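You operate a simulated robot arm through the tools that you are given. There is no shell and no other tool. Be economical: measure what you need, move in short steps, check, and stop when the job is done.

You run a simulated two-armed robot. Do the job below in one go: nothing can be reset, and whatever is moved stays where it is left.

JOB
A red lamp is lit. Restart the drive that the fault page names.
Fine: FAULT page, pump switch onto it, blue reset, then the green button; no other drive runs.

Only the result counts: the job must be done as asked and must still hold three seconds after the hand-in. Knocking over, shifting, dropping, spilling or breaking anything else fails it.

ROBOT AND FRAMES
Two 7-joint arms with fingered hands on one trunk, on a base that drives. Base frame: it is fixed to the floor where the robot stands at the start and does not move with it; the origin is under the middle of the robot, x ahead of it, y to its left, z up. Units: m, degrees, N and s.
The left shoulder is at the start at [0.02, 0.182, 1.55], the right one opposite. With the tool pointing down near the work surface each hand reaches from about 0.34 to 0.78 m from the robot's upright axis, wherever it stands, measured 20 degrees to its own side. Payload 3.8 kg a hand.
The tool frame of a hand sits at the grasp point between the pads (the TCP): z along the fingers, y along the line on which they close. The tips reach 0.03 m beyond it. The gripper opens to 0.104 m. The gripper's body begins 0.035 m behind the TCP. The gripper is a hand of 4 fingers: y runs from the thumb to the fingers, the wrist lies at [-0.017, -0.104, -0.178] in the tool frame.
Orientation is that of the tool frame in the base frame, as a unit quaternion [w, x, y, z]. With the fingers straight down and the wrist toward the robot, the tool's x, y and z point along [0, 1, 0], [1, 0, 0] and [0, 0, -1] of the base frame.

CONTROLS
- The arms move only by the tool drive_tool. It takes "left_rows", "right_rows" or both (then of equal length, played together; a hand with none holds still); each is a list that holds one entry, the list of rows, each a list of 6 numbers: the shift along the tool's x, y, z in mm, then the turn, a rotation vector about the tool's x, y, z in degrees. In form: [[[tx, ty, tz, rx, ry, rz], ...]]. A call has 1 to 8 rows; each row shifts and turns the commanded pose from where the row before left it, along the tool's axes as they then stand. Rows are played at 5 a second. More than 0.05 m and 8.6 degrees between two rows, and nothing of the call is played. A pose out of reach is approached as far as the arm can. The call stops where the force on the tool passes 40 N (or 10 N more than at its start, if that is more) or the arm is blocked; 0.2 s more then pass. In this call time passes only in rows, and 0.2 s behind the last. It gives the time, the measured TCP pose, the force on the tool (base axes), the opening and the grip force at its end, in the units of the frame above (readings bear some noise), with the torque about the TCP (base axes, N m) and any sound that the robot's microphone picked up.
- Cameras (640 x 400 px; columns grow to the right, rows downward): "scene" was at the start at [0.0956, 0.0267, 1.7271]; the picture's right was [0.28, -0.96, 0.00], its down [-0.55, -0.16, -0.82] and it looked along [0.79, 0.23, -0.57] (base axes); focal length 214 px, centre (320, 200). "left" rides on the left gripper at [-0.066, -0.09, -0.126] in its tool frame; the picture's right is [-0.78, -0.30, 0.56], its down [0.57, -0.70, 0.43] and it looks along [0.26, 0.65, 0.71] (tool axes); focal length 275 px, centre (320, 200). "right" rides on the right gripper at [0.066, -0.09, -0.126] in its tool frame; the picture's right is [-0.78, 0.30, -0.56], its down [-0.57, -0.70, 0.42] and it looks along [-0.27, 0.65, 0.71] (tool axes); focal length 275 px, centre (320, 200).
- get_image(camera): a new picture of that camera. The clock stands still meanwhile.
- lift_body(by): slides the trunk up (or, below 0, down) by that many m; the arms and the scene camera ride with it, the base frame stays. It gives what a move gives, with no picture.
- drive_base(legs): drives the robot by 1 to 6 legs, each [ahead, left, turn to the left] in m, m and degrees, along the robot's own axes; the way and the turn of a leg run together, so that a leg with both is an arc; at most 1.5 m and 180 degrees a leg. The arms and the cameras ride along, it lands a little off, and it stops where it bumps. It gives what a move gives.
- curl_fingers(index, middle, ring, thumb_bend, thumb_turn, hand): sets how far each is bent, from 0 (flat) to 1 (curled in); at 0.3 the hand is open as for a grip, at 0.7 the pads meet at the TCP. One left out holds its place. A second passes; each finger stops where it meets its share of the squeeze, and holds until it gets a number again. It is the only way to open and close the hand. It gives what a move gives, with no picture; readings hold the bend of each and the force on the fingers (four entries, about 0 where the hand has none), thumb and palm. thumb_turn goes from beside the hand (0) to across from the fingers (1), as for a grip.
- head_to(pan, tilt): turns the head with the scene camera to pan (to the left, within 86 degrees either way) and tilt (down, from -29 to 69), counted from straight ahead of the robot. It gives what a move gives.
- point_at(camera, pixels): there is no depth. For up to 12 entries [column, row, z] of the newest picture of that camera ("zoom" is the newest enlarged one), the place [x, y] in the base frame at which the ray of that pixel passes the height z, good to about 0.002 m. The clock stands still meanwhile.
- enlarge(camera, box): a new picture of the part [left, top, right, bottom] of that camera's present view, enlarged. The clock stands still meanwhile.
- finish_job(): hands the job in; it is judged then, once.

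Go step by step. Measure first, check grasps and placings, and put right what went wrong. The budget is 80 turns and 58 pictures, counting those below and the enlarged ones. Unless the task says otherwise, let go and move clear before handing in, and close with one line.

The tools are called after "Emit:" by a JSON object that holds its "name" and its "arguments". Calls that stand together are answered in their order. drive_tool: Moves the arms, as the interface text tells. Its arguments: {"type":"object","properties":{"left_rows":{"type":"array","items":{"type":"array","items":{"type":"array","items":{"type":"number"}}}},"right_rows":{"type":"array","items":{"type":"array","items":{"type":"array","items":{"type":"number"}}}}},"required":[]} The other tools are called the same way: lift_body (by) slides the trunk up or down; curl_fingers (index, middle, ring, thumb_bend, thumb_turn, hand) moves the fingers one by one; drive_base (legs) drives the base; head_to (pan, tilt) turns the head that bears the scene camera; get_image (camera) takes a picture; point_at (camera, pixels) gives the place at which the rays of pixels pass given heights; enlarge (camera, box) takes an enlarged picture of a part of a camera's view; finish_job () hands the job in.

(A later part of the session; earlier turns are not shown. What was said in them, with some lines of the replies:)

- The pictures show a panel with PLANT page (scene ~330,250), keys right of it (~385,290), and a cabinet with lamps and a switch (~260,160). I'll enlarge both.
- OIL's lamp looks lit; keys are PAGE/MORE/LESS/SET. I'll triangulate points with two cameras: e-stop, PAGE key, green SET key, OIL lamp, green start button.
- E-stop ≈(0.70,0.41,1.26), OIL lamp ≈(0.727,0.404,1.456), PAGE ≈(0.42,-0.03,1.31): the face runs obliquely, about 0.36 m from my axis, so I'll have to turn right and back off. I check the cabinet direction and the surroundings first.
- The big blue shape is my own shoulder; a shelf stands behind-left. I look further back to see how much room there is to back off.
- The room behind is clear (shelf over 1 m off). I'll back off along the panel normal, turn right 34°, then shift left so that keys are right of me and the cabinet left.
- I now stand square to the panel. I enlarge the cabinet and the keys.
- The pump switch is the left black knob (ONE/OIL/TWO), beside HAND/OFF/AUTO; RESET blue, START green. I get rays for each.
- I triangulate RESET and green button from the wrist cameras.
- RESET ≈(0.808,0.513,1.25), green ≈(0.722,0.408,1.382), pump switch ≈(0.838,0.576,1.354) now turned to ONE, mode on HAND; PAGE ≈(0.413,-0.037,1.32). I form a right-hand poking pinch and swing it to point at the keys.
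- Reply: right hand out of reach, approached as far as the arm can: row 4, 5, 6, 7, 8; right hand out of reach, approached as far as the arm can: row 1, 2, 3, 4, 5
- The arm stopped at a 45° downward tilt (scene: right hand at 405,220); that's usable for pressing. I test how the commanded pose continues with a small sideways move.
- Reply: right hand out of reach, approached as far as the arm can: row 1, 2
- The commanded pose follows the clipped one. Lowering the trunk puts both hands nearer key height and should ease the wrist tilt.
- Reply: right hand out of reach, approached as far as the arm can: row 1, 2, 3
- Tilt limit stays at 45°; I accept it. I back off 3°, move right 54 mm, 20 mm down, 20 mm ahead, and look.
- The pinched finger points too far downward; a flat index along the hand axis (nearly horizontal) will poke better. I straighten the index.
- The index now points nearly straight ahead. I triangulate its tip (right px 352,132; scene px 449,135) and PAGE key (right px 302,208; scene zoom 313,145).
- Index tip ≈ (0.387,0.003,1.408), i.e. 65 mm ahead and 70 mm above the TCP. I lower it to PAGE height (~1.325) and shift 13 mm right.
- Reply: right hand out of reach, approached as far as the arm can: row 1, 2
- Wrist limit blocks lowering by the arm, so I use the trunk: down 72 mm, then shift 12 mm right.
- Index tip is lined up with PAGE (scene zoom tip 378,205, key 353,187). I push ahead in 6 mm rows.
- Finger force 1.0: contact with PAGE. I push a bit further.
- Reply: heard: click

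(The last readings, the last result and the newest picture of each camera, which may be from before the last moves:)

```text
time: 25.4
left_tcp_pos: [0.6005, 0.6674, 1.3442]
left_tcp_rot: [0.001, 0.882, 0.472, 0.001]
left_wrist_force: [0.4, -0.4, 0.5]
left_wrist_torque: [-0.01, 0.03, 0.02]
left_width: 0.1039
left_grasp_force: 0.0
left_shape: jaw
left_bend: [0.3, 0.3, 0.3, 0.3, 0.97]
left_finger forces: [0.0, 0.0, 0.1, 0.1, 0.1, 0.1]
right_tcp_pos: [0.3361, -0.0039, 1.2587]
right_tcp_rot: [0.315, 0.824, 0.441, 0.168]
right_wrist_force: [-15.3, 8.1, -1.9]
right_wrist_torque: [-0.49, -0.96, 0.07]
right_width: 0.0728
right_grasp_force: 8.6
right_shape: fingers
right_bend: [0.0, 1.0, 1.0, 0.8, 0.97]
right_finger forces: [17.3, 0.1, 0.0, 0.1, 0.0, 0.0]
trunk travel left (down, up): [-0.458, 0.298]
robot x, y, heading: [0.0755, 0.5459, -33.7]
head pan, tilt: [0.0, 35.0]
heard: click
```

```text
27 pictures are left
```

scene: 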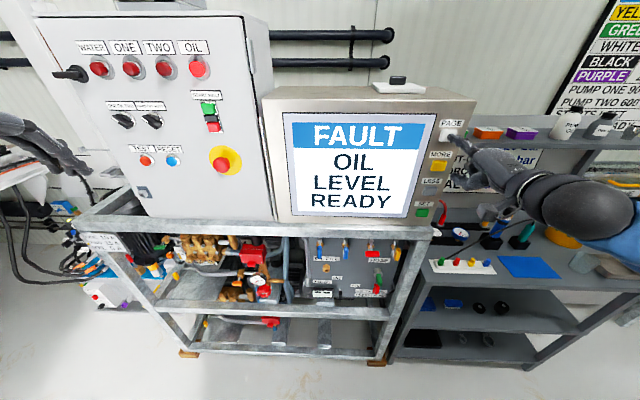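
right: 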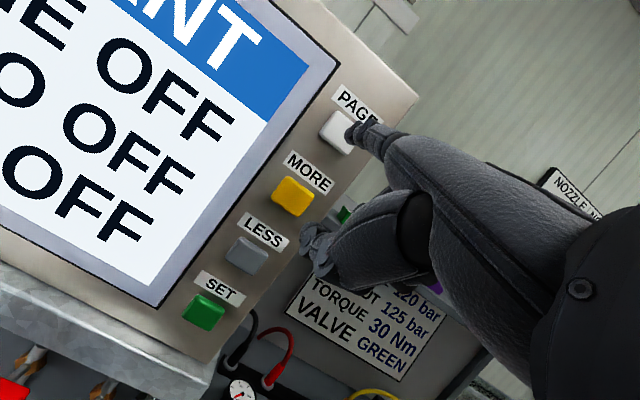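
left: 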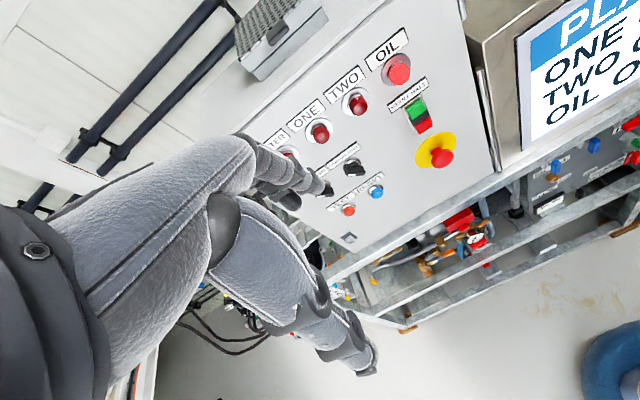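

Click heard; FAULT page reads "OIL LEVEL READY", so the drive is OIL and the pump switch must go from ONE to OIL (middle). I retract the right hand and ready the left one.

Emit:
{"name": "drive_tool", "arguments": {"right_rows": [[[0, -30, -27, 0, 0, 0], [0, -30, -27, 0, 0, 0]]]}}

Emit:
{"name": "curl_fingers", "arguments": {"hand": "left", "index": 0.0, "middle": 1.0, "ring": 1.0, "thumb_bend": 0.8}}

Emit:
{"name": "drive_tool", "arguments": {"left_rows": [[[14, 16, 10, -8.4, 0, 0], [14, 14.4, 12.2, -8.4, 0, 0], [14, 12.4, 14.2, -8.4, 0, 0], [14, 10.2, 15.9, -8.4, 0, 0], [14, 7.8, 17.2, -8.4, 0, 0]]]}}

Emit:
{"name": "get_image", "arguments": {"camera": "left"}}

Emit:
{"name": "head_to", "arguments": {"pan": 20, "tilt": 20}}

Emit:
{"name": "get_image", "arguments": {"camera": "scene"}}

```text
time: 26.1
left_tcp_pos: [0.6041, 0.6659, 1.3442]
left_tcp_rot: [0.0, 0.882, 0.471, 0.0]
left_wrist_force: [-0.9, -0.9, 0.2]
left_wrist_torque: [0.0, -0.02, 0.02]
left_width: 0.1037
left_grasp_force: 0.0
left_shape: jaw
left_bend: [0.3, 0.3, 0.3, 0.3, 0.97]
left_finger forces: [0.0, 0.1, 0.1, 0.0, 0.1, 0.0]
right_tcp_pos: [0.2863, 0.0206, 1.2592]
right_tcp_rot: [0.314, 0.824, 0.44, 0.168]
right_wrist_force: [-0.3, -0.5, -0.9]
right_wrist_torque: [0.01, 0.0, 0.03]
right_width: 0.0742
right_grasp_force: 0.0
right_shape: fingers
right_bend: [0.0, 1.0, 1.0, 0.8, 0.97]
right_finger forces: [0.1, 0.0, 0.1, 0.0, 0.0, 0.1]
right hand out of reach, approached as far as the arm can: row 2
trunk travel left (down, up): [-0.458, 0.298]
robot x, y, heading: [0.0781, 0.5443, -33.6]
head pan, tilt: [0.0, 35.0]
```

```text
time: 27.1
left_tcp_pos: [0.6031, 0.6655, 1.3443]
left_tcp_rot: [0.0, 0.881, 0.473, 0.0]
left_wrist_force: [-1.0, 0.2, -1.0]
left_wrist_torque: [-0.02, 0.05, -0.01]
left_width: 0.0743
left_grasp_force: 0.0
left_shape: fingers
left_bend: [0.0, 1.0, 1.0, 0.8, 0.97]
left_finger forces: [0.0, 0.0, 0.0, 0.1, 0.0, 0.0]
right_tcp_pos: [0.2862, 0.0199, 1.2588]
right_tcp_rot: [0.313, 0.824, 0.441, 0.168]
right_wrist_force: [-0.2, -0.1, -1.0]
right_wrist_torque: [-0.03, 0.01, 0.03]
right_width: 0.0744
right_grasp_force: 0.1
right_shape: fingers
right_bend: [0.0, 1.0, 1.0, 0.8, 0.97]
right_finger forces: [0.0, 0.0, 0.1, 0.0, 0.1, 0.0]
trunk travel left (down, up): [-0.458, 0.298]
robot x, y, heading: [0.0774, 0.543, -33.6]
head pan, tilt: [0.0, 35.0]
```

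```text
time: 28.2
left_tcp_pos: [0.7093, 0.6802, 1.293]
left_tcp_rot: [0.318, 0.823, 0.44, 0.169]
left_wrist_force: [-0.1, 0.1, -0.3]
left_wrist_torque: [-0.04, -0.02, 0.02]
left_width: 0.0741
left_grasp_force: 0.0
left_shape: fingers
left_bend: [0.0, 1.0, 1.0, 0.8, 0.97]
left_finger forces: [0.1, 0.0, 0.0, 0.1, 0.0, 0.1]
right_tcp_pos: [0.2882, 0.0213, 1.2589]
right_tcp_rot: [0.314, 0.824, 0.441, 0.168]
right_wrist_force: [0.1, 0.2, 0.3]
right_wrist_torque: [0.01, -0.02, -0.02]
right_width: 0.0743
right_grasp_force: 0.0
right_shape: fingers
right_bend: [0.0, 1.0, 1.0, 0.8, 0.97]
right_finger forces: [0.0, 0.1, 0.1, 0.0, 0.0, 0.1]
trunk travel left (down, up): [-0.458, 0.298]
robot x, y, heading: [0.0779, 0.5446, -33.6]
head pan, tilt: [0.0, 35.0]
```

```text
26 pictures are left
```

left: 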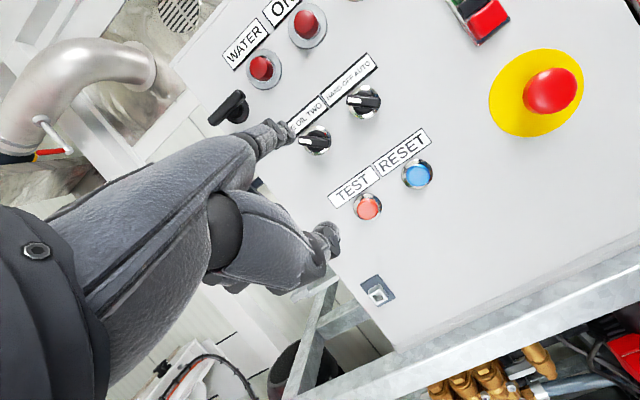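

```text
time: 29.1
left_tcp_pos: [0.708, 0.6804, 1.2951]
left_tcp_rot: [0.316, 0.823, 0.441, 0.169]
left_wrist_force: [-0.4, -0.6, -1.0]
left_wrist_torque: [-0.04, 0.03, -0.01]
left_width: 0.0744
left_grasp_force: 0.1
left_shape: fingers
left_bend: [0.0, 1.0, 1.0, 0.8, 0.97]
left_finger forces: [0.0, 0.0, 0.0, 0.0, 0.0, 0.1]
right_tcp_pos: [0.2863, 0.0191, 1.2597]
right_tcp_rot: [0.313, 0.824, 0.441, 0.168]
right_wrist_force: [-0.9, -0.1, -0.1]
right_wrist_torque: [-0.02, 0.01, 0.0]
right_width: 0.0739
right_grasp_force: 0.0
right_shape: fingers
right_bend: [0.0, 1.0, 1.0, 0.8, 0.97]
right_finger forces: [0.0, 0.0, 0.0, 0.0, 0.0, 0.0]
trunk travel left (down, up): [-0.458, 0.298]
robot x, y, heading: [0.0795, 0.5444, -33.7]
head pan, tilt: [20.0, 20.0]
```

```text
25 pictures are left
```

scene: 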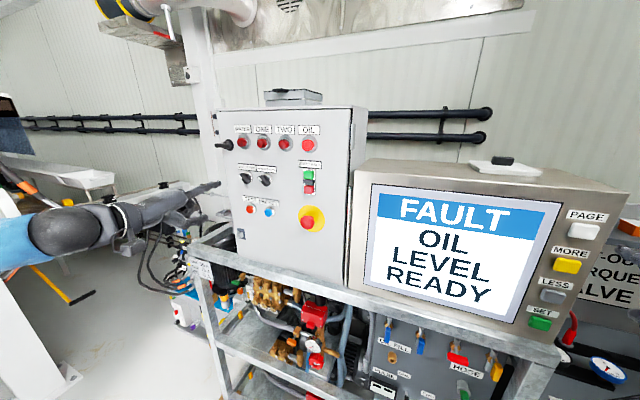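

Left index tip (left px ~288,128) is in front of the pump switch, which sits at ~ (316,142). I enlarge both views.

Emit:
{"name": "enlarge", "arguments": {"camera": "scene", "box": [195, 145, 285, 225]}}

Emit:
{"name": "enlarge", "arguments": {"camera": "left", "box": [240, 70, 400, 190]}}

```text
5.00 times, centred on (240, 185) of scene
```

zoom: 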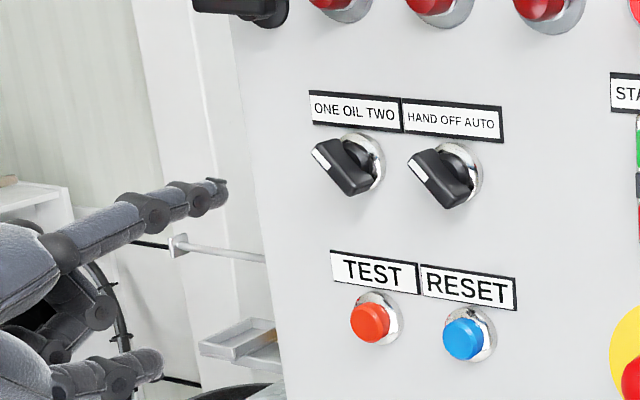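

```text
3.33 times, centred on (320, 130) of left
```

zoom: 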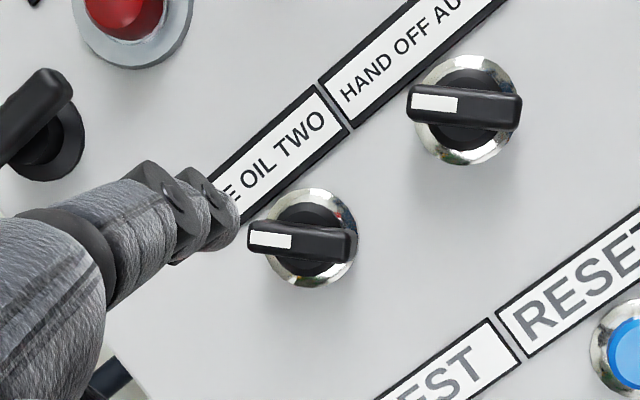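

I triangulate the knob centre and the index tip.

Emit:
{"name": "point_at", "arguments": {"camera": "scene", "pixels": [[245, 178.6, 1.38], [245, 178.6, 1.33], [220, 183.6, 1.38], [220, 183.6, 1.33], [254, 209.5, 1.27], [254, 209.5, 1.22]]}}

Emit:
{"name": "point_at", "arguments": {"camera": "left", "pixels": [[314.6, 142, 1.38], [314.6, 142, 1.33], [288.5, 135.4, 1.38], [288.5, 135.4, 1.33]]}}

```text
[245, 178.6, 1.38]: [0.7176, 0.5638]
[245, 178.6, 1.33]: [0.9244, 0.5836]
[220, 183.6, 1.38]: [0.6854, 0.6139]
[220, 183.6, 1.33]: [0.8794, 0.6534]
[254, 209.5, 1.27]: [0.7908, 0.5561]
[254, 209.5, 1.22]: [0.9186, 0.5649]
```

```text
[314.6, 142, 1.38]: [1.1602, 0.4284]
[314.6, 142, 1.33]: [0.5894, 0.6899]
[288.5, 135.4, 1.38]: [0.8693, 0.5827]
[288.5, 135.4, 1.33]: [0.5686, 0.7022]
```

Knob centre ≈ (s 0.943, z 1.352), tip ≈ 0.28 deep at s 0.945, z 1.361. I shift the finger 36 mm left of the knob, 6 mm up, and advance 70 mm.

Emit:
{"name": "drive_tool", "arguments": {"left_rows": [[[36, 4, -4.5, 0, 0, 0], [0, 26, 23.4, 0, 0, 0], [0, 26, 23.4, 0, 0, 0]]]}}

Emit:
{"name": "enlarge", "arguments": {"camera": "left", "box": [240, 70, 400, 190]}}

Emit:
{"name": "enlarge", "arguments": {"camera": "scene", "box": [195, 145, 285, 225]}}

```text
time: 29.9
left_tcp_pos: [0.7874, 0.6722, 1.2978]
left_tcp_rot: [0.316, 0.823, 0.442, 0.169]
left_wrist_force: [-0.2, -0.2, -0.4]
left_wrist_torque: [0.0, -0.01, 0.02]
left_width: 0.0743
left_grasp_force: 0.1
left_shape: fingers
left_bend: [0.0, 1.0, 1.0, 0.8, 0.97]
left_finger forces: [0.0, 0.1, 0.0, 0.0, 0.0, 0.0]
right_tcp_pos: [0.2873, 0.0205, 1.2588]
right_tcp_rot: [0.314, 0.824, 0.441, 0.168]
right_wrist_force: [0.5, -0.5, 0.2]
right_wrist_torque: [0.01, -0.01, -0.02]
right_width: 0.0742
right_grasp_force: 0.0
right_shape: fingers
right_bend: [0.0, 1.0, 1.0, 0.8, 0.97]
right_finger forces: [0.0, 0.1, 0.0, 0.1, 0.0, 0.0]
trunk travel left (down, up): [-0.458, 0.298]
robot x, y, heading: [0.0757, 0.5474, -33.8]
head pan, tilt: [20.0, 20.0]
```

```text
3.33 times, centred on (320, 130) of left
```

zoom: 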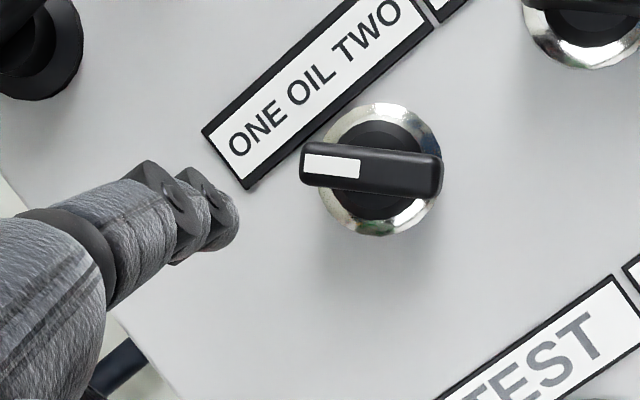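

```text
5.00 times, centred on (240, 185) of scene
```

zoom: 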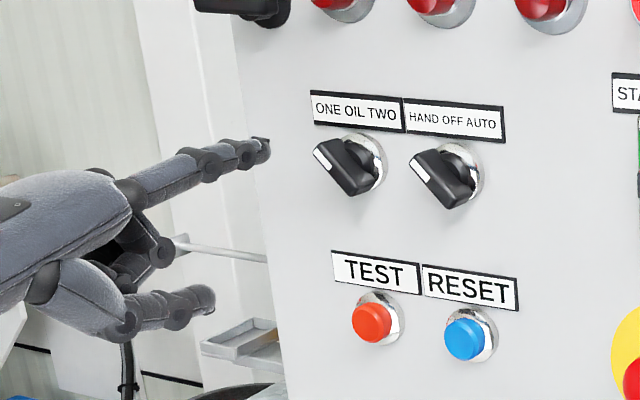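

The finger is left of the knob's pointer end. I advance 32 mm beside it.

Emit:
{"name": "drive_tool", "arguments": {"left_rows": [[[0, 8, 7.1, 0, 0, 0], [0, 8, 7.1, 0, 0, 0], [0, 8, 7.1, 0, 0, 0]]]}}

Emit:
{"name": "enlarge", "arguments": {"camera": "left", "box": [240, 70, 400, 190]}}

Emit:
{"name": "enlarge", "arguments": {"camera": "scene", "box": [195, 145, 285, 225]}}

```text
time: 30.7
left_tcp_pos: [0.8153, 0.6531, 1.2995]
left_tcp_rot: [0.316, 0.823, 0.44, 0.169]
left_wrist_force: [0.3, 0.3, 0.4]
left_wrist_torque: [-0.02, 0.0, 0.05]
left_width: 0.0743
left_grasp_force: 0.0
left_shape: fingers
left_bend: [0.0, 1.0, 1.0, 0.8, 0.97]
left_finger forces: [0.0, 0.0, 0.1, 0.0, 0.0, 0.0]
right_tcp_pos: [0.2865, 0.02, 1.2586]
right_tcp_rot: [0.313, 0.824, 0.442, 0.169]
right_wrist_force: [0.7, -0.1, -0.5]
right_wrist_torque: [0.0, -0.03, -0.01]
right_width: 0.0739
right_grasp_force: 0.0
right_shape: fingers
right_bend: [0.0, 1.0, 1.0, 0.8, 0.97]
right_finger forces: [0.0, 0.0, 0.0, 0.0, 0.0, 0.1]
trunk travel left (down, up): [-0.458, 0.298]
robot x, y, heading: [0.0769, 0.5449, -33.9]
head pan, tilt: [20.0, 20.0]
```

```text
3.33 times, centred on (320, 130) of left
```

zoom: 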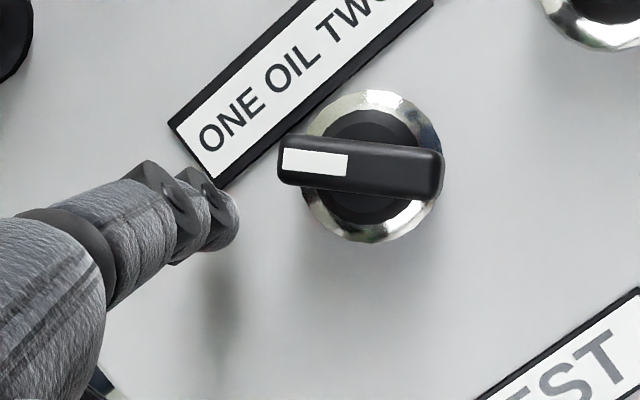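

```text
5.00 times, centred on (240, 185) of scene
```

zoom: 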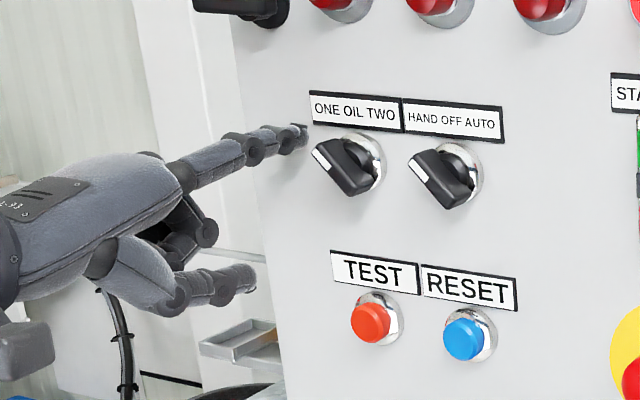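

Finger sits just left of and slightly above the pointer end. I lower 4 mm, go 6 mm deeper and start pushing right.

Emit:
{"name": "drive_tool", "arguments": {"left_rows": [[[0, 1.8, 7, 0, 0, 0], [-5, 0, 0, 0, 0, 0], [-5, 0, 0, 0, 0, 0]]]}}

Emit:
{"name": "enlarge", "arguments": {"camera": "left", "box": [240, 70, 400, 190]}}

```text
time: 31.5
left_tcp_pos: [0.8141, 0.643, 1.2948]
left_tcp_rot: [0.315, 0.823, 0.441, 0.17]
left_wrist_force: [-0.2, 0.0, -0.4]
left_wrist_torque: [0.02, -0.03, 0.0]
left_width: 0.0744
left_grasp_force: 0.0
left_shape: fingers
left_bend: [0.0, 1.0, 1.0, 0.8, 0.97]
left_finger forces: [0.0, 0.0, 0.0, 0.1, 0.1, 0.0]
right_tcp_pos: [0.2875, 0.0206, 1.2587]
right_tcp_rot: [0.314, 0.824, 0.441, 0.168]
right_wrist_force: [-0.5, -0.2, -0.7]
right_wrist_torque: [0.01, 0.03, 0.02]
right_width: 0.0742
right_grasp_force: 0.1
right_shape: fingers
right_bend: [0.0, 1.0, 1.0, 0.8, 0.97]
right_finger forces: [0.0, 0.0, 0.0, 0.0, 0.0, 0.0]
trunk travel left (down, up): [-0.458, 0.298]
robot x, y, heading: [0.0809, 0.5427, -33.5]
head pan, tilt: [20.0, 20.0]
```

```text
3.33 times, centred on (320, 130) of left
```

zoom: 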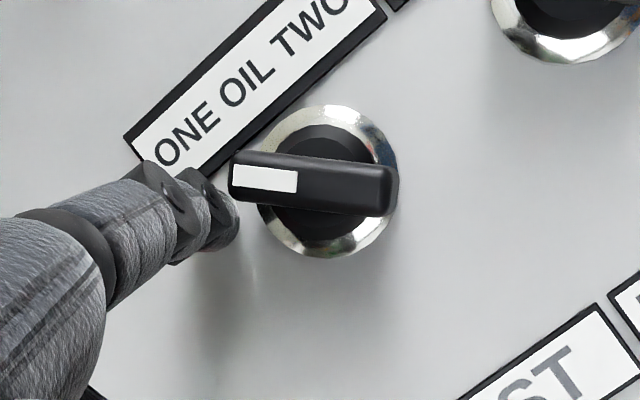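

Nearly touching the pointer end. I push on right in 3 mm rows.

Emit:
{"name": "drive_tool", "arguments": {"left_rows": [[[-3, 0, 0, 0, 0, 0], [-3, 0, 0, 0, 0, 0], [-3, 0, 0, 0, 0, 0]]]}}

Emit:
{"name": "enlarge", "arguments": {"camera": "left", "box": [240, 70, 400, 190]}}

```text
time: 32.3
left_tcp_pos: [0.8085, 0.6354, 1.2975]
left_tcp_rot: [0.318, 0.822, 0.44, 0.17]
left_wrist_force: [2.9, 3.5, 3.7]
left_wrist_torque: [-0.47, 0.07, 0.27]
left_width: 0.0771
left_grasp_force: 2.7
left_shape: fingers
left_bend: [0.0, 1.0, 1.0, 0.8, 0.97]
left_finger forces: [5.5, 0.0, 0.0, 0.1, 0.0, 0.0]
right_tcp_pos: [0.2866, 0.021, 1.2589]
right_tcp_rot: [0.314, 0.824, 0.441, 0.168]
right_wrist_force: [-0.5, -0.2, 0.2]
right_wrist_torque: [-0.04, 0.01, 0.02]
right_width: 0.0743
right_grasp_force: 0.0
right_shape: fingers
right_bend: [0.0, 1.0, 1.0, 0.8, 0.97]
right_finger forces: [0.0, 0.0, 0.0, 0.0, 0.1, 0.1]
trunk travel left (down, up): [-0.458, 0.298]
robot x, y, heading: [0.0752, 0.5449, -33.9]
head pan, tilt: [20.0, 20.0]
```

```text
3.33 times, centred on (320, 130) of left
```

zoom: 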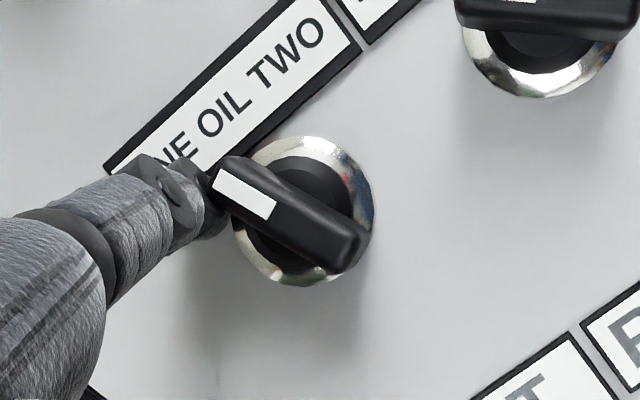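

The knob has turned about half way (pointer end now zoom 230,178). I keep pushing, checking.

Emit:
{"name": "drive_tool", "arguments": {"left_rows": [[[-3, -1, 0, 0, 0, 0], [-3, 0, 0, 0, 0, 0]]]}}

Emit:
{"name": "enlarge", "arguments": {"camera": "left", "box": [240, 70, 400, 190]}}

```text
time: 32.9
left_tcp_pos: [0.8059, 0.6294, 1.2947]
left_tcp_rot: [0.315, 0.823, 0.441, 0.168]
left_wrist_force: [0.9, 3.0, 0.3]
left_wrist_torque: [-0.19, 0.06, 0.12]
left_width: 0.0741
left_grasp_force: 1.5
left_shape: fingers
left_bend: [0.0, 1.0, 1.0, 0.8, 0.97]
left_finger forces: [2.9, 0.0, 0.0, 0.1, 0.0, 0.0]
right_tcp_pos: [0.2864, 0.0203, 1.2585]
right_tcp_rot: [0.314, 0.824, 0.441, 0.168]
right_wrist_force: [0.0, 0.2, -0.4]
right_wrist_torque: [0.01, 0.03, 0.0]
right_width: 0.0744
right_grasp_force: 0.0
right_shape: fingers
right_bend: [0.0, 1.0, 1.0, 0.8, 0.97]
right_finger forces: [0.0, 0.1, 0.0, 0.0, 0.0, 0.1]
trunk travel left (down, up): [-0.458, 0.298]
robot x, y, heading: [0.0821, 0.5418, -33.8]
head pan, tilt: [20.0, 20.0]
```

```text
3.33 times, centred on (320, 130) of left
```

zoom: 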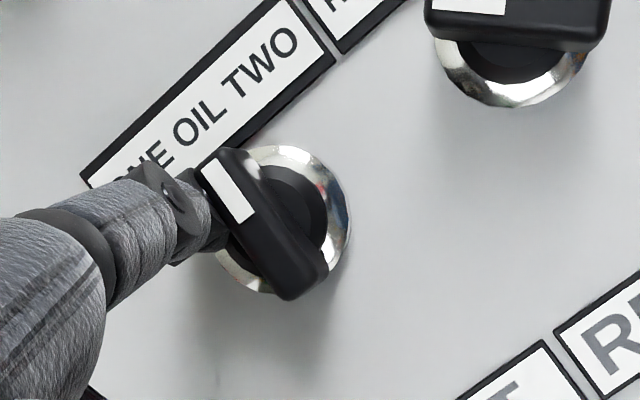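

The handle now looks perpendicular to its label (pointing at OIL). I move the finger left and back off, then check.

Emit:
{"name": "drive_tool", "arguments": {"left_rows": [[[12, 0, 0, 0, 0, 0], [0, -26, -23.4, 0, 0, 0], [0, -26, -23.4, 0, 0, 0]]]}}

Emit:
{"name": "enlarge", "arguments": {"camera": "left", "box": [240, 70, 440, 220]}}

Emit:
{"name": "enlarge", "arguments": {"camera": "scene", "box": [195, 145, 285, 225]}}

```text
time: 33.7
left_tcp_pos: [0.7538, 0.675, 1.2963]
left_tcp_rot: [0.316, 0.824, 0.44, 0.168]
left_wrist_force: [-0.2, 0.1, -0.4]
left_wrist_torque: [-0.02, -0.02, 0.02]
left_width: 0.0739
left_grasp_force: 0.1
left_shape: fingers
left_bend: [0.0, 1.0, 1.0, 0.8, 0.97]
left_finger forces: [0.1, 0.0, 0.0, 0.1, 0.1, 0.0]
right_tcp_pos: [0.2859, 0.0207, 1.2583]
right_tcp_rot: [0.314, 0.824, 0.441, 0.167]
right_wrist_force: [0.2, -0.1, -0.3]
right_wrist_torque: [0.02, -0.02, -0.05]
right_width: 0.0745
right_grasp_force: 0.1
right_shape: fingers
right_bend: [0.0, 1.0, 1.0, 0.8, 0.97]
right_finger forces: [0.0, 0.1, 0.0, 0.0, 0.0, 0.1]
trunk travel left (down, up): [-0.458, 0.298]
robot x, y, heading: [0.0792, 0.546, -34.0]
head pan, tilt: [20.0, 20.0]
```

```text
2.67 times, centred on (340, 145) of left
```

zoom: 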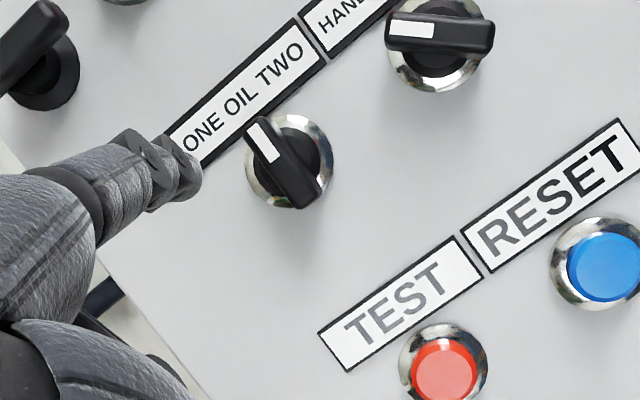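

```text
5.00 times, centred on (240, 185) of scene
```

zoom: 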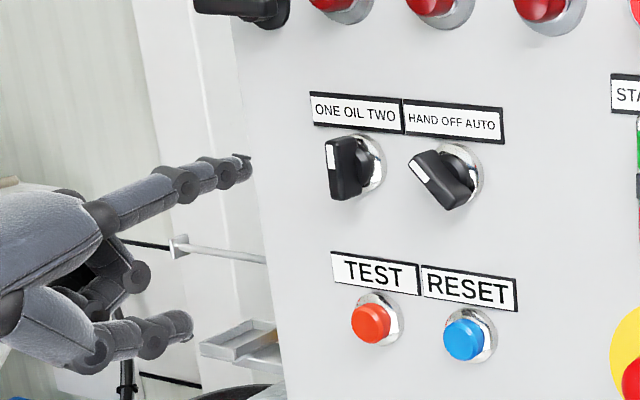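

The pump switch now stands upright on OIL, mode still HAND. Next RESET: I refine its place (scene 268.8,212.6; left 446,170).

Emit:
{"name": "point_at", "arguments": {"camera": "scene", "pixels": [[268.8, 212.6, 1.28], [268.8, 212.6, 1.23], [301.5, 181, 1.4], [301.5, 181, 1.35]]}}

Emit:
{"name": "point_at", "arguments": {"camera": "left", "pixels": [[446, 170, 1.28], [446, 170, 1.23]]}}

```text
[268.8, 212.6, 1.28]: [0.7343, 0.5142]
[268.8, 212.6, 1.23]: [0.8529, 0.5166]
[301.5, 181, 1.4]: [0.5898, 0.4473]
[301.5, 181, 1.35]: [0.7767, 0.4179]
```

```text
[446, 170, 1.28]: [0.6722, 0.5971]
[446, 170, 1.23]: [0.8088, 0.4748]
```

RESET ≈ (0.81,0.515,1.249). I raise the right hand for clearance, lower the trunk 117 mm and shift the left finger 83 mm right.

Emit:
{"name": "drive_tool", "arguments": {"right_rows": [[[0, 20, -22, 0, 0, 0], [0, 20, -22, 0, 0, 0]]]}}

Emit:
{"name": "lift_body", "arguments": {"by": -0.117}}

Emit:
{"name": "drive_tool", "arguments": {"left_rows": [[[-40, 0, 0, 0, 0, 0], [-43, 0, 0, 0, 0, 0]]]}}

Emit:
{"name": "get_image", "arguments": {"camera": "left"}}

Emit:
{"name": "enlarge", "arguments": {"camera": "scene", "box": [195, 105, 325, 205]}}

```text
time: 34.3
left_tcp_pos: [0.7563, 0.6753, 1.2958]
left_tcp_rot: [0.316, 0.823, 0.441, 0.168]
left_wrist_force: [0.1, -0.1, 0.3]
left_wrist_torque: [0.04, 0.02, 0.0]
left_width: 0.0742
left_grasp_force: 0.1
left_shape: fingers
left_bend: [0.0, 1.0, 1.0, 0.8, 0.97]
left_finger forces: [0.1, 0.0, 0.1, 0.0, 0.0, 0.1]
right_tcp_pos: [0.2884, 0.0212, 1.3188]
right_tcp_rot: [0.313, 0.824, 0.441, 0.168]
right_wrist_force: [0.3, 0.1, -0.1]
right_wrist_torque: [0.01, 0.02, 0.01]
right_width: 0.0738
right_grasp_force: 0.1
right_shape: fingers
right_bend: [0.0, 1.0, 1.0, 0.8, 0.97]
right_finger forces: [0.1, 0.0, 0.0, 0.1, 0.1, 0.1]
trunk travel left (down, up): [-0.458, 0.298]
robot x, y, heading: [0.0783, 0.5427, -33.9]
head pan, tilt: [20.0, 20.0]
```

```text
time: 35.8
left_tcp_pos: [0.7529, 0.678, 1.1786]
left_tcp_rot: [0.316, 0.823, 0.441, 0.169]
left_wrist_force: [0.0, 0.6, -0.8]
left_wrist_torque: [0.01, 0.0, -0.02]
left_width: 0.0739
left_grasp_force: 0.1
left_shape: fingers
left_bend: [0.0, 1.0, 1.0, 0.8, 0.97]
left_finger forces: [0.0, 0.0, 0.1, 0.0, 0.1, 0.0]
right_tcp_pos: [0.2943, 0.0135, 1.1929]
right_tcp_rot: [0.305, 0.827, 0.443, 0.164]
right_wrist_force: [-0.6, -0.9, 0.0]
right_wrist_torque: [-0.04, -0.03, 0.01]
right_width: 0.0741
right_grasp_force: 0.0
right_shape: fingers
right_bend: [0.0, 1.0, 1.0, 0.8, 0.97]
right_finger forces: [0.0, 0.0, 0.0, 0.0, 0.0, 0.0]
trunk travel left (down, up): [-0.341, 0.415]
robot x, y, heading: [0.077, 0.5426, -33.8]
head pan, tilt: [20.0, 20.0]
```

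```text
time: 36.4
left_tcp_pos: [0.7061, 0.6076, 1.1775]
left_tcp_rot: [0.315, 0.823, 0.441, 0.169]
left_wrist_force: [0.1, 0.0, -1.0]
left_wrist_torque: [0.02, 0.01, 0.0]
left_width: 0.074
left_grasp_force: 0.0
left_shape: fingers
left_bend: [0.0, 1.0, 1.0, 0.8, 0.97]
left_finger forces: [0.0, 0.0, 0.0, 0.0, 0.1, 0.1]
right_tcp_pos: [0.295, 0.0126, 1.193]
right_tcp_rot: [0.303, 0.828, 0.443, 0.163]
right_wrist_force: [-0.3, -0.2, -0.4]
right_wrist_torque: [-0.04, 0.03, -0.03]
right_width: 0.0741
right_grasp_force: 0.1
right_shape: fingers
right_bend: [0.0, 1.0, 1.0, 0.8, 0.97]
right_finger forces: [0.1, 0.1, 0.0, 0.0, 0.1, 0.0]
trunk travel left (down, up): [-0.341, 0.415]
robot x, y, heading: [0.0763, 0.5448, -33.5]
head pan, tilt: [20.0, 20.0]
```

```text
13 pictures are left
```

left: 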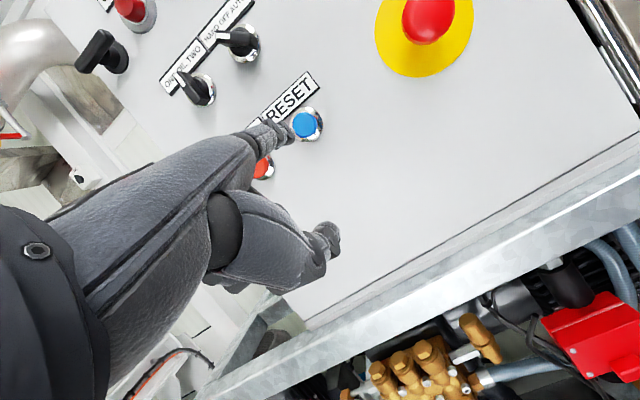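

```text
4.00 times, centred on (260, 155) of scene
```

zoom: 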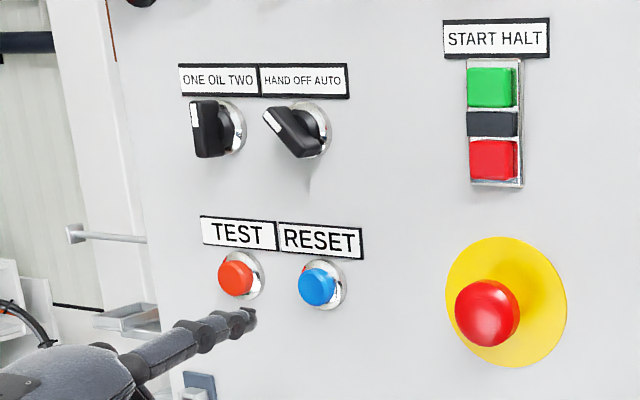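

Finger tip is lined up with RESET at s 0.879, z 1.247 (left px 285,128 vs 306,125). I advance 50 mm, then small steps.

Emit:
{"name": "drive_tool", "arguments": {"left_rows": [[[0, 18.6, 16.7, 0, 0, 0], [0, 18.6, 16.7, 0, 0, 0], [0, 3, 2.7, 0, 0, 0], [0, 3, 2.7, 0, 0, 0]]]}}

Emit:
{"name": "enlarge", "arguments": {"camera": "left", "box": [200, 60, 400, 210]}}

```text
time: 37.4
left_tcp_pos: [0.7547, 0.5782, 1.1787]
left_tcp_rot: [0.316, 0.823, 0.441, 0.169]
left_wrist_force: [-3.8, 1.6, -0.7]
left_wrist_torque: [-0.08, -0.21, -0.1]
left_width: 0.0735
left_grasp_force: 1.8
left_shape: fingers
left_bend: [0.0, 1.0, 1.0, 0.8, 0.97]
left_finger forces: [4.3, 0.0, 0.0, 0.0, 0.1, 0.0]
right_tcp_pos: [0.2928, 0.0143, 1.1936]
right_tcp_rot: [0.305, 0.827, 0.443, 0.163]
right_wrist_force: [0.4, 1.1, 0.3]
right_wrist_torque: [0.01, -0.05, 0.03]
right_width: 0.0739
right_grasp_force: 0.1
right_shape: fingers
right_bend: [0.0, 1.0, 1.0, 0.8, 0.97]
right_finger forces: [0.1, 0.1, 0.1, 0.0, 0.0, 0.0]
trunk travel left (down, up): [-0.341, 0.415]
robot x, y, heading: [0.0771, 0.5441, -33.6]
head pan, tilt: [20.0, 20.0]
heard: click
```

```text
2.67 times, centred on (300, 135) of left
```

zoom: 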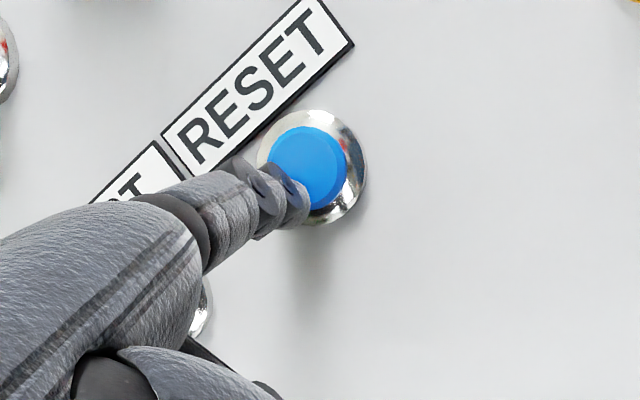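

Click heard and finger on the blue button. I back off, tuck the thumb (e-stop sits below START), and check lamps and page.

Emit:
{"name": "drive_tool", "arguments": {"left_rows": [[[0, -26, -23.4, 0, 0, 0], [0, -26, -23.4, 0, 0, 0]]]}}

Emit:
{"name": "curl_fingers", "arguments": {"hand": "left", "thumb_bend": 1.0}}

Emit:
{"name": "lift_body", "arguments": {"by": 0.137}}

Emit:
{"name": "get_image", "arguments": {"camera": "scene"}}

```text
time: 38.0
left_tcp_pos: [0.6976, 0.6161, 1.1789]
left_tcp_rot: [0.316, 0.823, 0.44, 0.169]
left_wrist_force: [0.3, -1.0, -0.6]
left_wrist_torque: [0.03, 0.03, 0.02]
left_width: 0.0744
left_grasp_force: 0.1
left_shape: fingers
left_bend: [0.0, 1.0, 1.0, 0.8, 0.97]
left_finger forces: [0.0, 0.1, 0.1, 0.0, 0.0, 0.0]
right_tcp_pos: [0.2936, 0.0128, 1.1937]
right_tcp_rot: [0.305, 0.827, 0.443, 0.163]
right_wrist_force: [0.6, 0.3, 0.9]
right_wrist_torque: [0.01, -0.02, 0.03]
right_width: 0.074
right_grasp_force: 0.0
right_shape: fingers
right_bend: [0.0, 1.0, 1.0, 0.8, 0.97]
right_finger forces: [0.0, 0.1, 0.1, 0.0, 0.0, 0.0]
trunk travel left (down, up): [-0.341, 0.415]
robot x, y, heading: [0.076, 0.5478, -34.0]
head pan, tilt: [20.0, 20.0]
```

```text
time: 39.0
left_tcp_pos: [0.6977, 0.6169, 1.1788]
left_tcp_rot: [0.316, 0.823, 0.44, 0.169]
left_wrist_force: [-0.4, 0.0, -0.7]
left_wrist_torque: [-0.03, 0.0, 0.01]
left_width: 0.0463
left_grasp_force: 0.1
left_shape: fingers
left_bend: [0.0, 1.0, 1.0, 1.0, 0.97]
left_finger forces: [0.1, 0.0, 0.1, 0.0, 0.1, 0.0]
right_tcp_pos: [0.2943, 0.0138, 1.1919]
right_tcp_rot: [0.305, 0.828, 0.442, 0.163]
right_wrist_force: [-0.1, 0.3, -0.1]
right_wrist_torque: [0.0, 0.0, -0.01]
right_width: 0.074
right_grasp_force: 0.1
right_shape: fingers
right_bend: [0.0, 1.0, 1.0, 0.8, 0.97]
right_finger forces: [0.1, 0.1, 0.0, 0.1, 0.0, 0.0]
trunk travel left (down, up): [-0.341, 0.415]
robot x, y, heading: [0.0789, 0.5423, -33.4]
head pan, tilt: [20.0, 20.0]
```

```text
time: 40.6
left_tcp_pos: [0.6969, 0.6155, 1.3156]
left_tcp_rot: [0.316, 0.823, 0.442, 0.17]
left_wrist_force: [-0.6, -0.7, -0.2]
left_wrist_torque: [0.03, -0.03, 0.04]
left_width: 0.0462
left_grasp_force: 0.1
left_shape: fingers
left_bend: [0.0, 1.0, 1.0, 1.0, 0.97]
left_finger forces: [0.1, 0.1, 0.0, 0.0, 0.0, 0.1]
right_tcp_pos: [0.2939, 0.0132, 1.3294]
right_tcp_rot: [0.305, 0.827, 0.443, 0.163]
right_wrist_force: [-0.2, -0.2, 0.1]
right_wrist_torque: [0.0, 0.01, -0.01]
right_width: 0.0742
right_grasp_force: 0.0
right_shape: fingers
right_bend: [0.0, 1.0, 1.0, 0.8, 0.97]
right_finger forces: [0.0, 0.0, 0.0, 0.1, 0.0, 0.1]
trunk travel left (down, up): [-0.478, 0.278]
robot x, y, heading: [0.0756, 0.5444, -33.8]
head pan, tilt: [20.0, 20.0]
```

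```text
10 pictures are left
```

scene: 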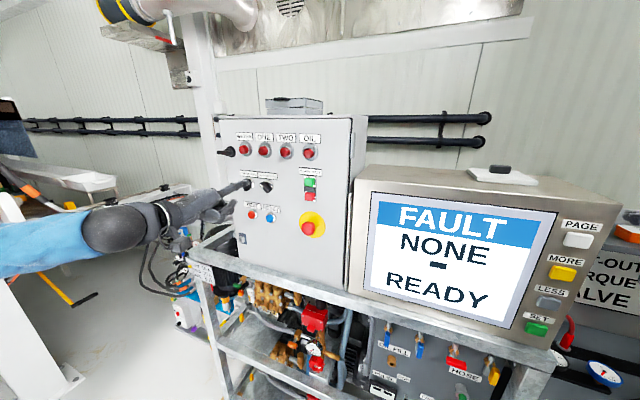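

The FAULT page now reads NONE / READY and the OIL lamp is dark. I shift the left finger 138 mm right in front of the green button.

Emit:
{"name": "drive_tool", "arguments": {"left_rows": [[[-46, 0, 0, 0, 0, 0], [-46, 0, 0, 0, 0, 0], [-46, 0, 0, 0, 0, 0]]]}}

Emit:
{"name": "get_image", "arguments": {"camera": "left"}}

Emit:
{"name": "enlarge", "arguments": {"camera": "scene", "box": [240, 140, 340, 240]}}

```text
time: 41.4
left_tcp_pos: [0.622, 0.4975, 1.3137]
left_tcp_rot: [0.315, 0.823, 0.441, 0.17]
left_wrist_force: [0.2, -0.3, -0.3]
left_wrist_torque: [0.0, 0.01, 0.0]
left_width: 0.0467
left_grasp_force: 0.0
left_shape: fingers
left_bend: [0.0, 1.0, 1.0, 1.0, 0.97]
left_finger forces: [0.0, 0.0, 0.0, 0.0, 0.0, 0.0]
right_tcp_pos: [0.2944, 0.0104, 1.3279]
right_tcp_rot: [0.304, 0.827, 0.444, 0.164]
right_wrist_force: [0.0, 0.0, -0.3]
right_wrist_torque: [-0.02, 0.0, 0.02]
right_width: 0.0739
right_grasp_force: 0.1
right_shape: fingers
right_bend: [0.0, 1.0, 1.0, 0.8, 0.97]
right_finger forces: [0.0, 0.0, 0.1, 0.0, 0.1, 0.0]
trunk travel left (down, up): [-0.478, 0.278]
robot x, y, heading: [0.0707, 0.5394, -33.4]
head pan, tilt: [20.0, 20.0]
```

```text
9 pictures are left
```

left: 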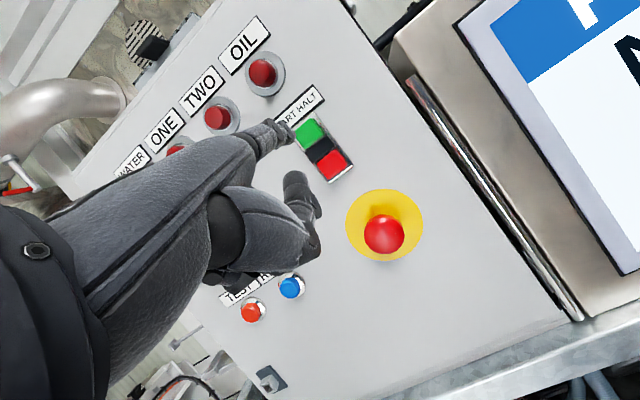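

```text
4.00 times, centred on (290, 190) of scene
```

zoom: 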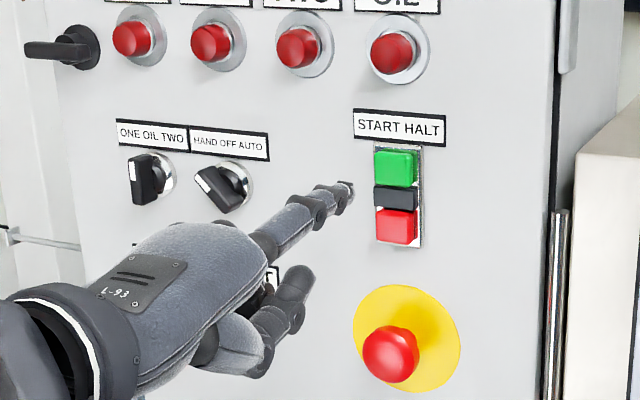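

The finger lines up with green (left px 285,130 vs 310,132), similar to the RESET approach. I shift 3 mm right and advance 50 mm plus small steps.

Emit:
{"name": "drive_tool", "arguments": {"left_rows": [[[-3, 18.6, 16.7, 0, 0, 0], [0, 18.6, 16.7, 0, 0, 0], [0, 3, 2.7, 0, 0, 0]]]}}

Emit:
{"name": "enlarge", "arguments": {"camera": "left", "box": [200, 60, 400, 210]}}

```text
time: 42.2
left_tcp_pos: [0.6652, 0.4696, 1.3175]
left_tcp_rot: [0.317, 0.822, 0.441, 0.169]
left_wrist_force: [0.2, -0.1, 0.4]
left_wrist_torque: [-0.04, 0.0, 0.03]
left_width: 0.0465
left_grasp_force: 0.1
left_shape: fingers
left_bend: [0.0, 1.0, 1.0, 1.0, 0.97]
left_finger forces: [0.0, 0.0, 0.0, 0.1, 0.0, 0.1]
right_tcp_pos: [0.2932, 0.0136, 1.33]
right_tcp_rot: [0.305, 0.828, 0.442, 0.163]
right_wrist_force: [0.3, 0.4, 0.4]
right_wrist_torque: [0.0, 0.03, 0.0]
right_width: 0.0741
right_grasp_force: 0.1
right_shape: fingers
right_bend: [0.0, 1.0, 1.0, 0.8, 0.97]
right_finger forces: [0.0, 0.0, 0.0, 0.0, 0.1, 0.0]
trunk travel left (down, up): [-0.478, 0.278]
robot x, y, heading: [0.0788, 0.5437, -33.6]
head pan, tilt: [20.0, 20.0]
```

```text
2.67 times, centred on (300, 135) of left
```

zoom: 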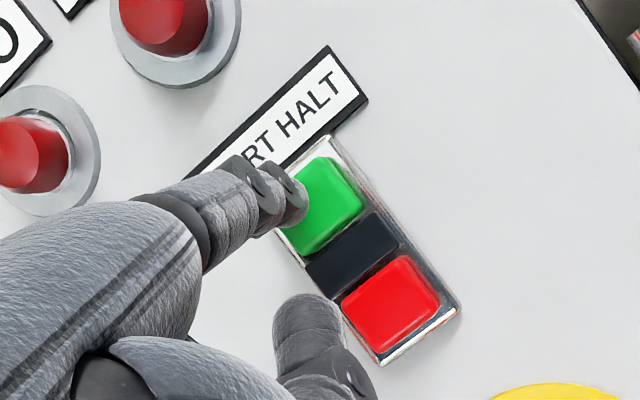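

The tip sits at green's left edge; I shift 5 mm right and push on.

Emit:
{"name": "drive_tool", "arguments": {"left_rows": [[[-5, 0, 0, 0, 0, 0], [0, 3, 2.7, 0, 0, 0], [0, 3, 2.7, 0, 0, 0], [0, 3, 2.7, 0, 0, 0]]]}}

```text
time: 43.2
left_tcp_pos: [0.6702, 0.4593, 1.3163]
left_tcp_rot: [0.317, 0.823, 0.44, 0.17]
left_wrist_force: [-8.1, 4.5, -1.6]
left_wrist_torque: [-0.3, -0.49, -0.12]
left_width: 0.0459
left_grasp_force: 4.4
left_shape: fingers
left_bend: [0.0, 1.0, 1.0, 1.0, 0.97]
left_finger forces: [8.9, 0.0, 0.1, 0.1, 0.0, 0.0]
right_tcp_pos: [0.2924, 0.0155, 1.3302]
right_tcp_rot: [0.306, 0.827, 0.442, 0.163]
right_wrist_force: [0.5, 0.4, -0.5]
right_wrist_torque: [-0.02, 0.01, 0.01]
right_width: 0.074
right_grasp_force: 0.1
right_shape: fingers
right_bend: [0.0, 1.0, 1.0, 0.8, 0.97]
right_finger forces: [0.1, 0.0, 0.0, 0.0, 0.0, 0.1]
trunk travel left (down, up): [-0.478, 0.278]
robot x, y, heading: [0.0794, 0.5456, -33.5]
head pan, tilt: [20.0, 20.0]
heard: click
```

Click with 9 N on the index. I back off and check lamps and page.

Emit:
{"name": "drive_tool", "arguments": {"left_rows": [[[0, -26, -23.4, 0, 0, 0], [0, -26, -23.4, 0, 0, 0], [0, -26, -23.4, 0, 0, 0]]]}}

Emit:
{"name": "get_image", "arguments": {"camera": "scene"}}

Emit:
{"name": "enlarge", "arguments": {"camera": "scene", "box": [210, 120, 360, 240]}}

```text
time: 44.0
left_tcp_pos: [0.614, 0.4999, 1.3197]
left_tcp_rot: [0.315, 0.823, 0.441, 0.169]
left_wrist_force: [0.6, -0.6, 0.0]
left_wrist_torque: [0.04, 0.0, 0.01]
left_width: 0.046
left_grasp_force: 0.0
left_shape: fingers
left_bend: [0.0, 1.0, 1.0, 1.0, 0.97]
left_finger forces: [0.0, 0.0, 0.0, 0.1, 0.0, 0.1]
left hand out of reach, approached as far as the arm can: row 3
right_tcp_pos: [0.2952, 0.0132, 1.3288]
right_tcp_rot: [0.304, 0.828, 0.443, 0.163]
right_wrist_force: [-0.5, 0.4, 0.2]
right_wrist_torque: [0.0, 0.02, 0.01]
right_width: 0.0742
right_grasp_force: 0.1
right_shape: fingers
right_bend: [0.0, 1.0, 1.0, 0.8, 0.97]
right_finger forces: [0.1, 0.1, 0.0, 0.1, 0.0, 0.1]
trunk travel left (down, up): [-0.478, 0.278]
robot x, y, heading: [0.0786, 0.5424, -33.7]
head pan, tilt: [20.0, 20.0]
```

```text
6 pictures are left
```

scene: 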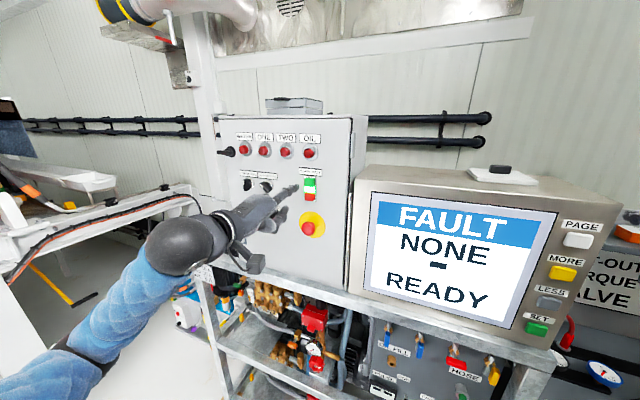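

```text
3.33 times, centred on (285, 180) of scene
```

zoom: 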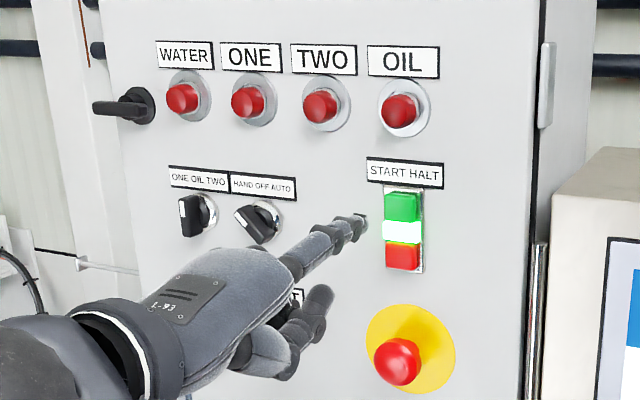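

The white run lamp between START and HALT is lit (zoom 402,231), all four lamps are dark, the pump switch is on OIL and both hands are clear. I hand in.

Emit:
{"name": "finish_job", "arguments": {}}

```text
The job is handed in.
```

The OIL drive named on the FAULT page was selected, reset and started: the run lamp was lit, no fault lamp was on, and I never started drive ONE or TWO. I did not go back to the PLANT page to read the drive states there.
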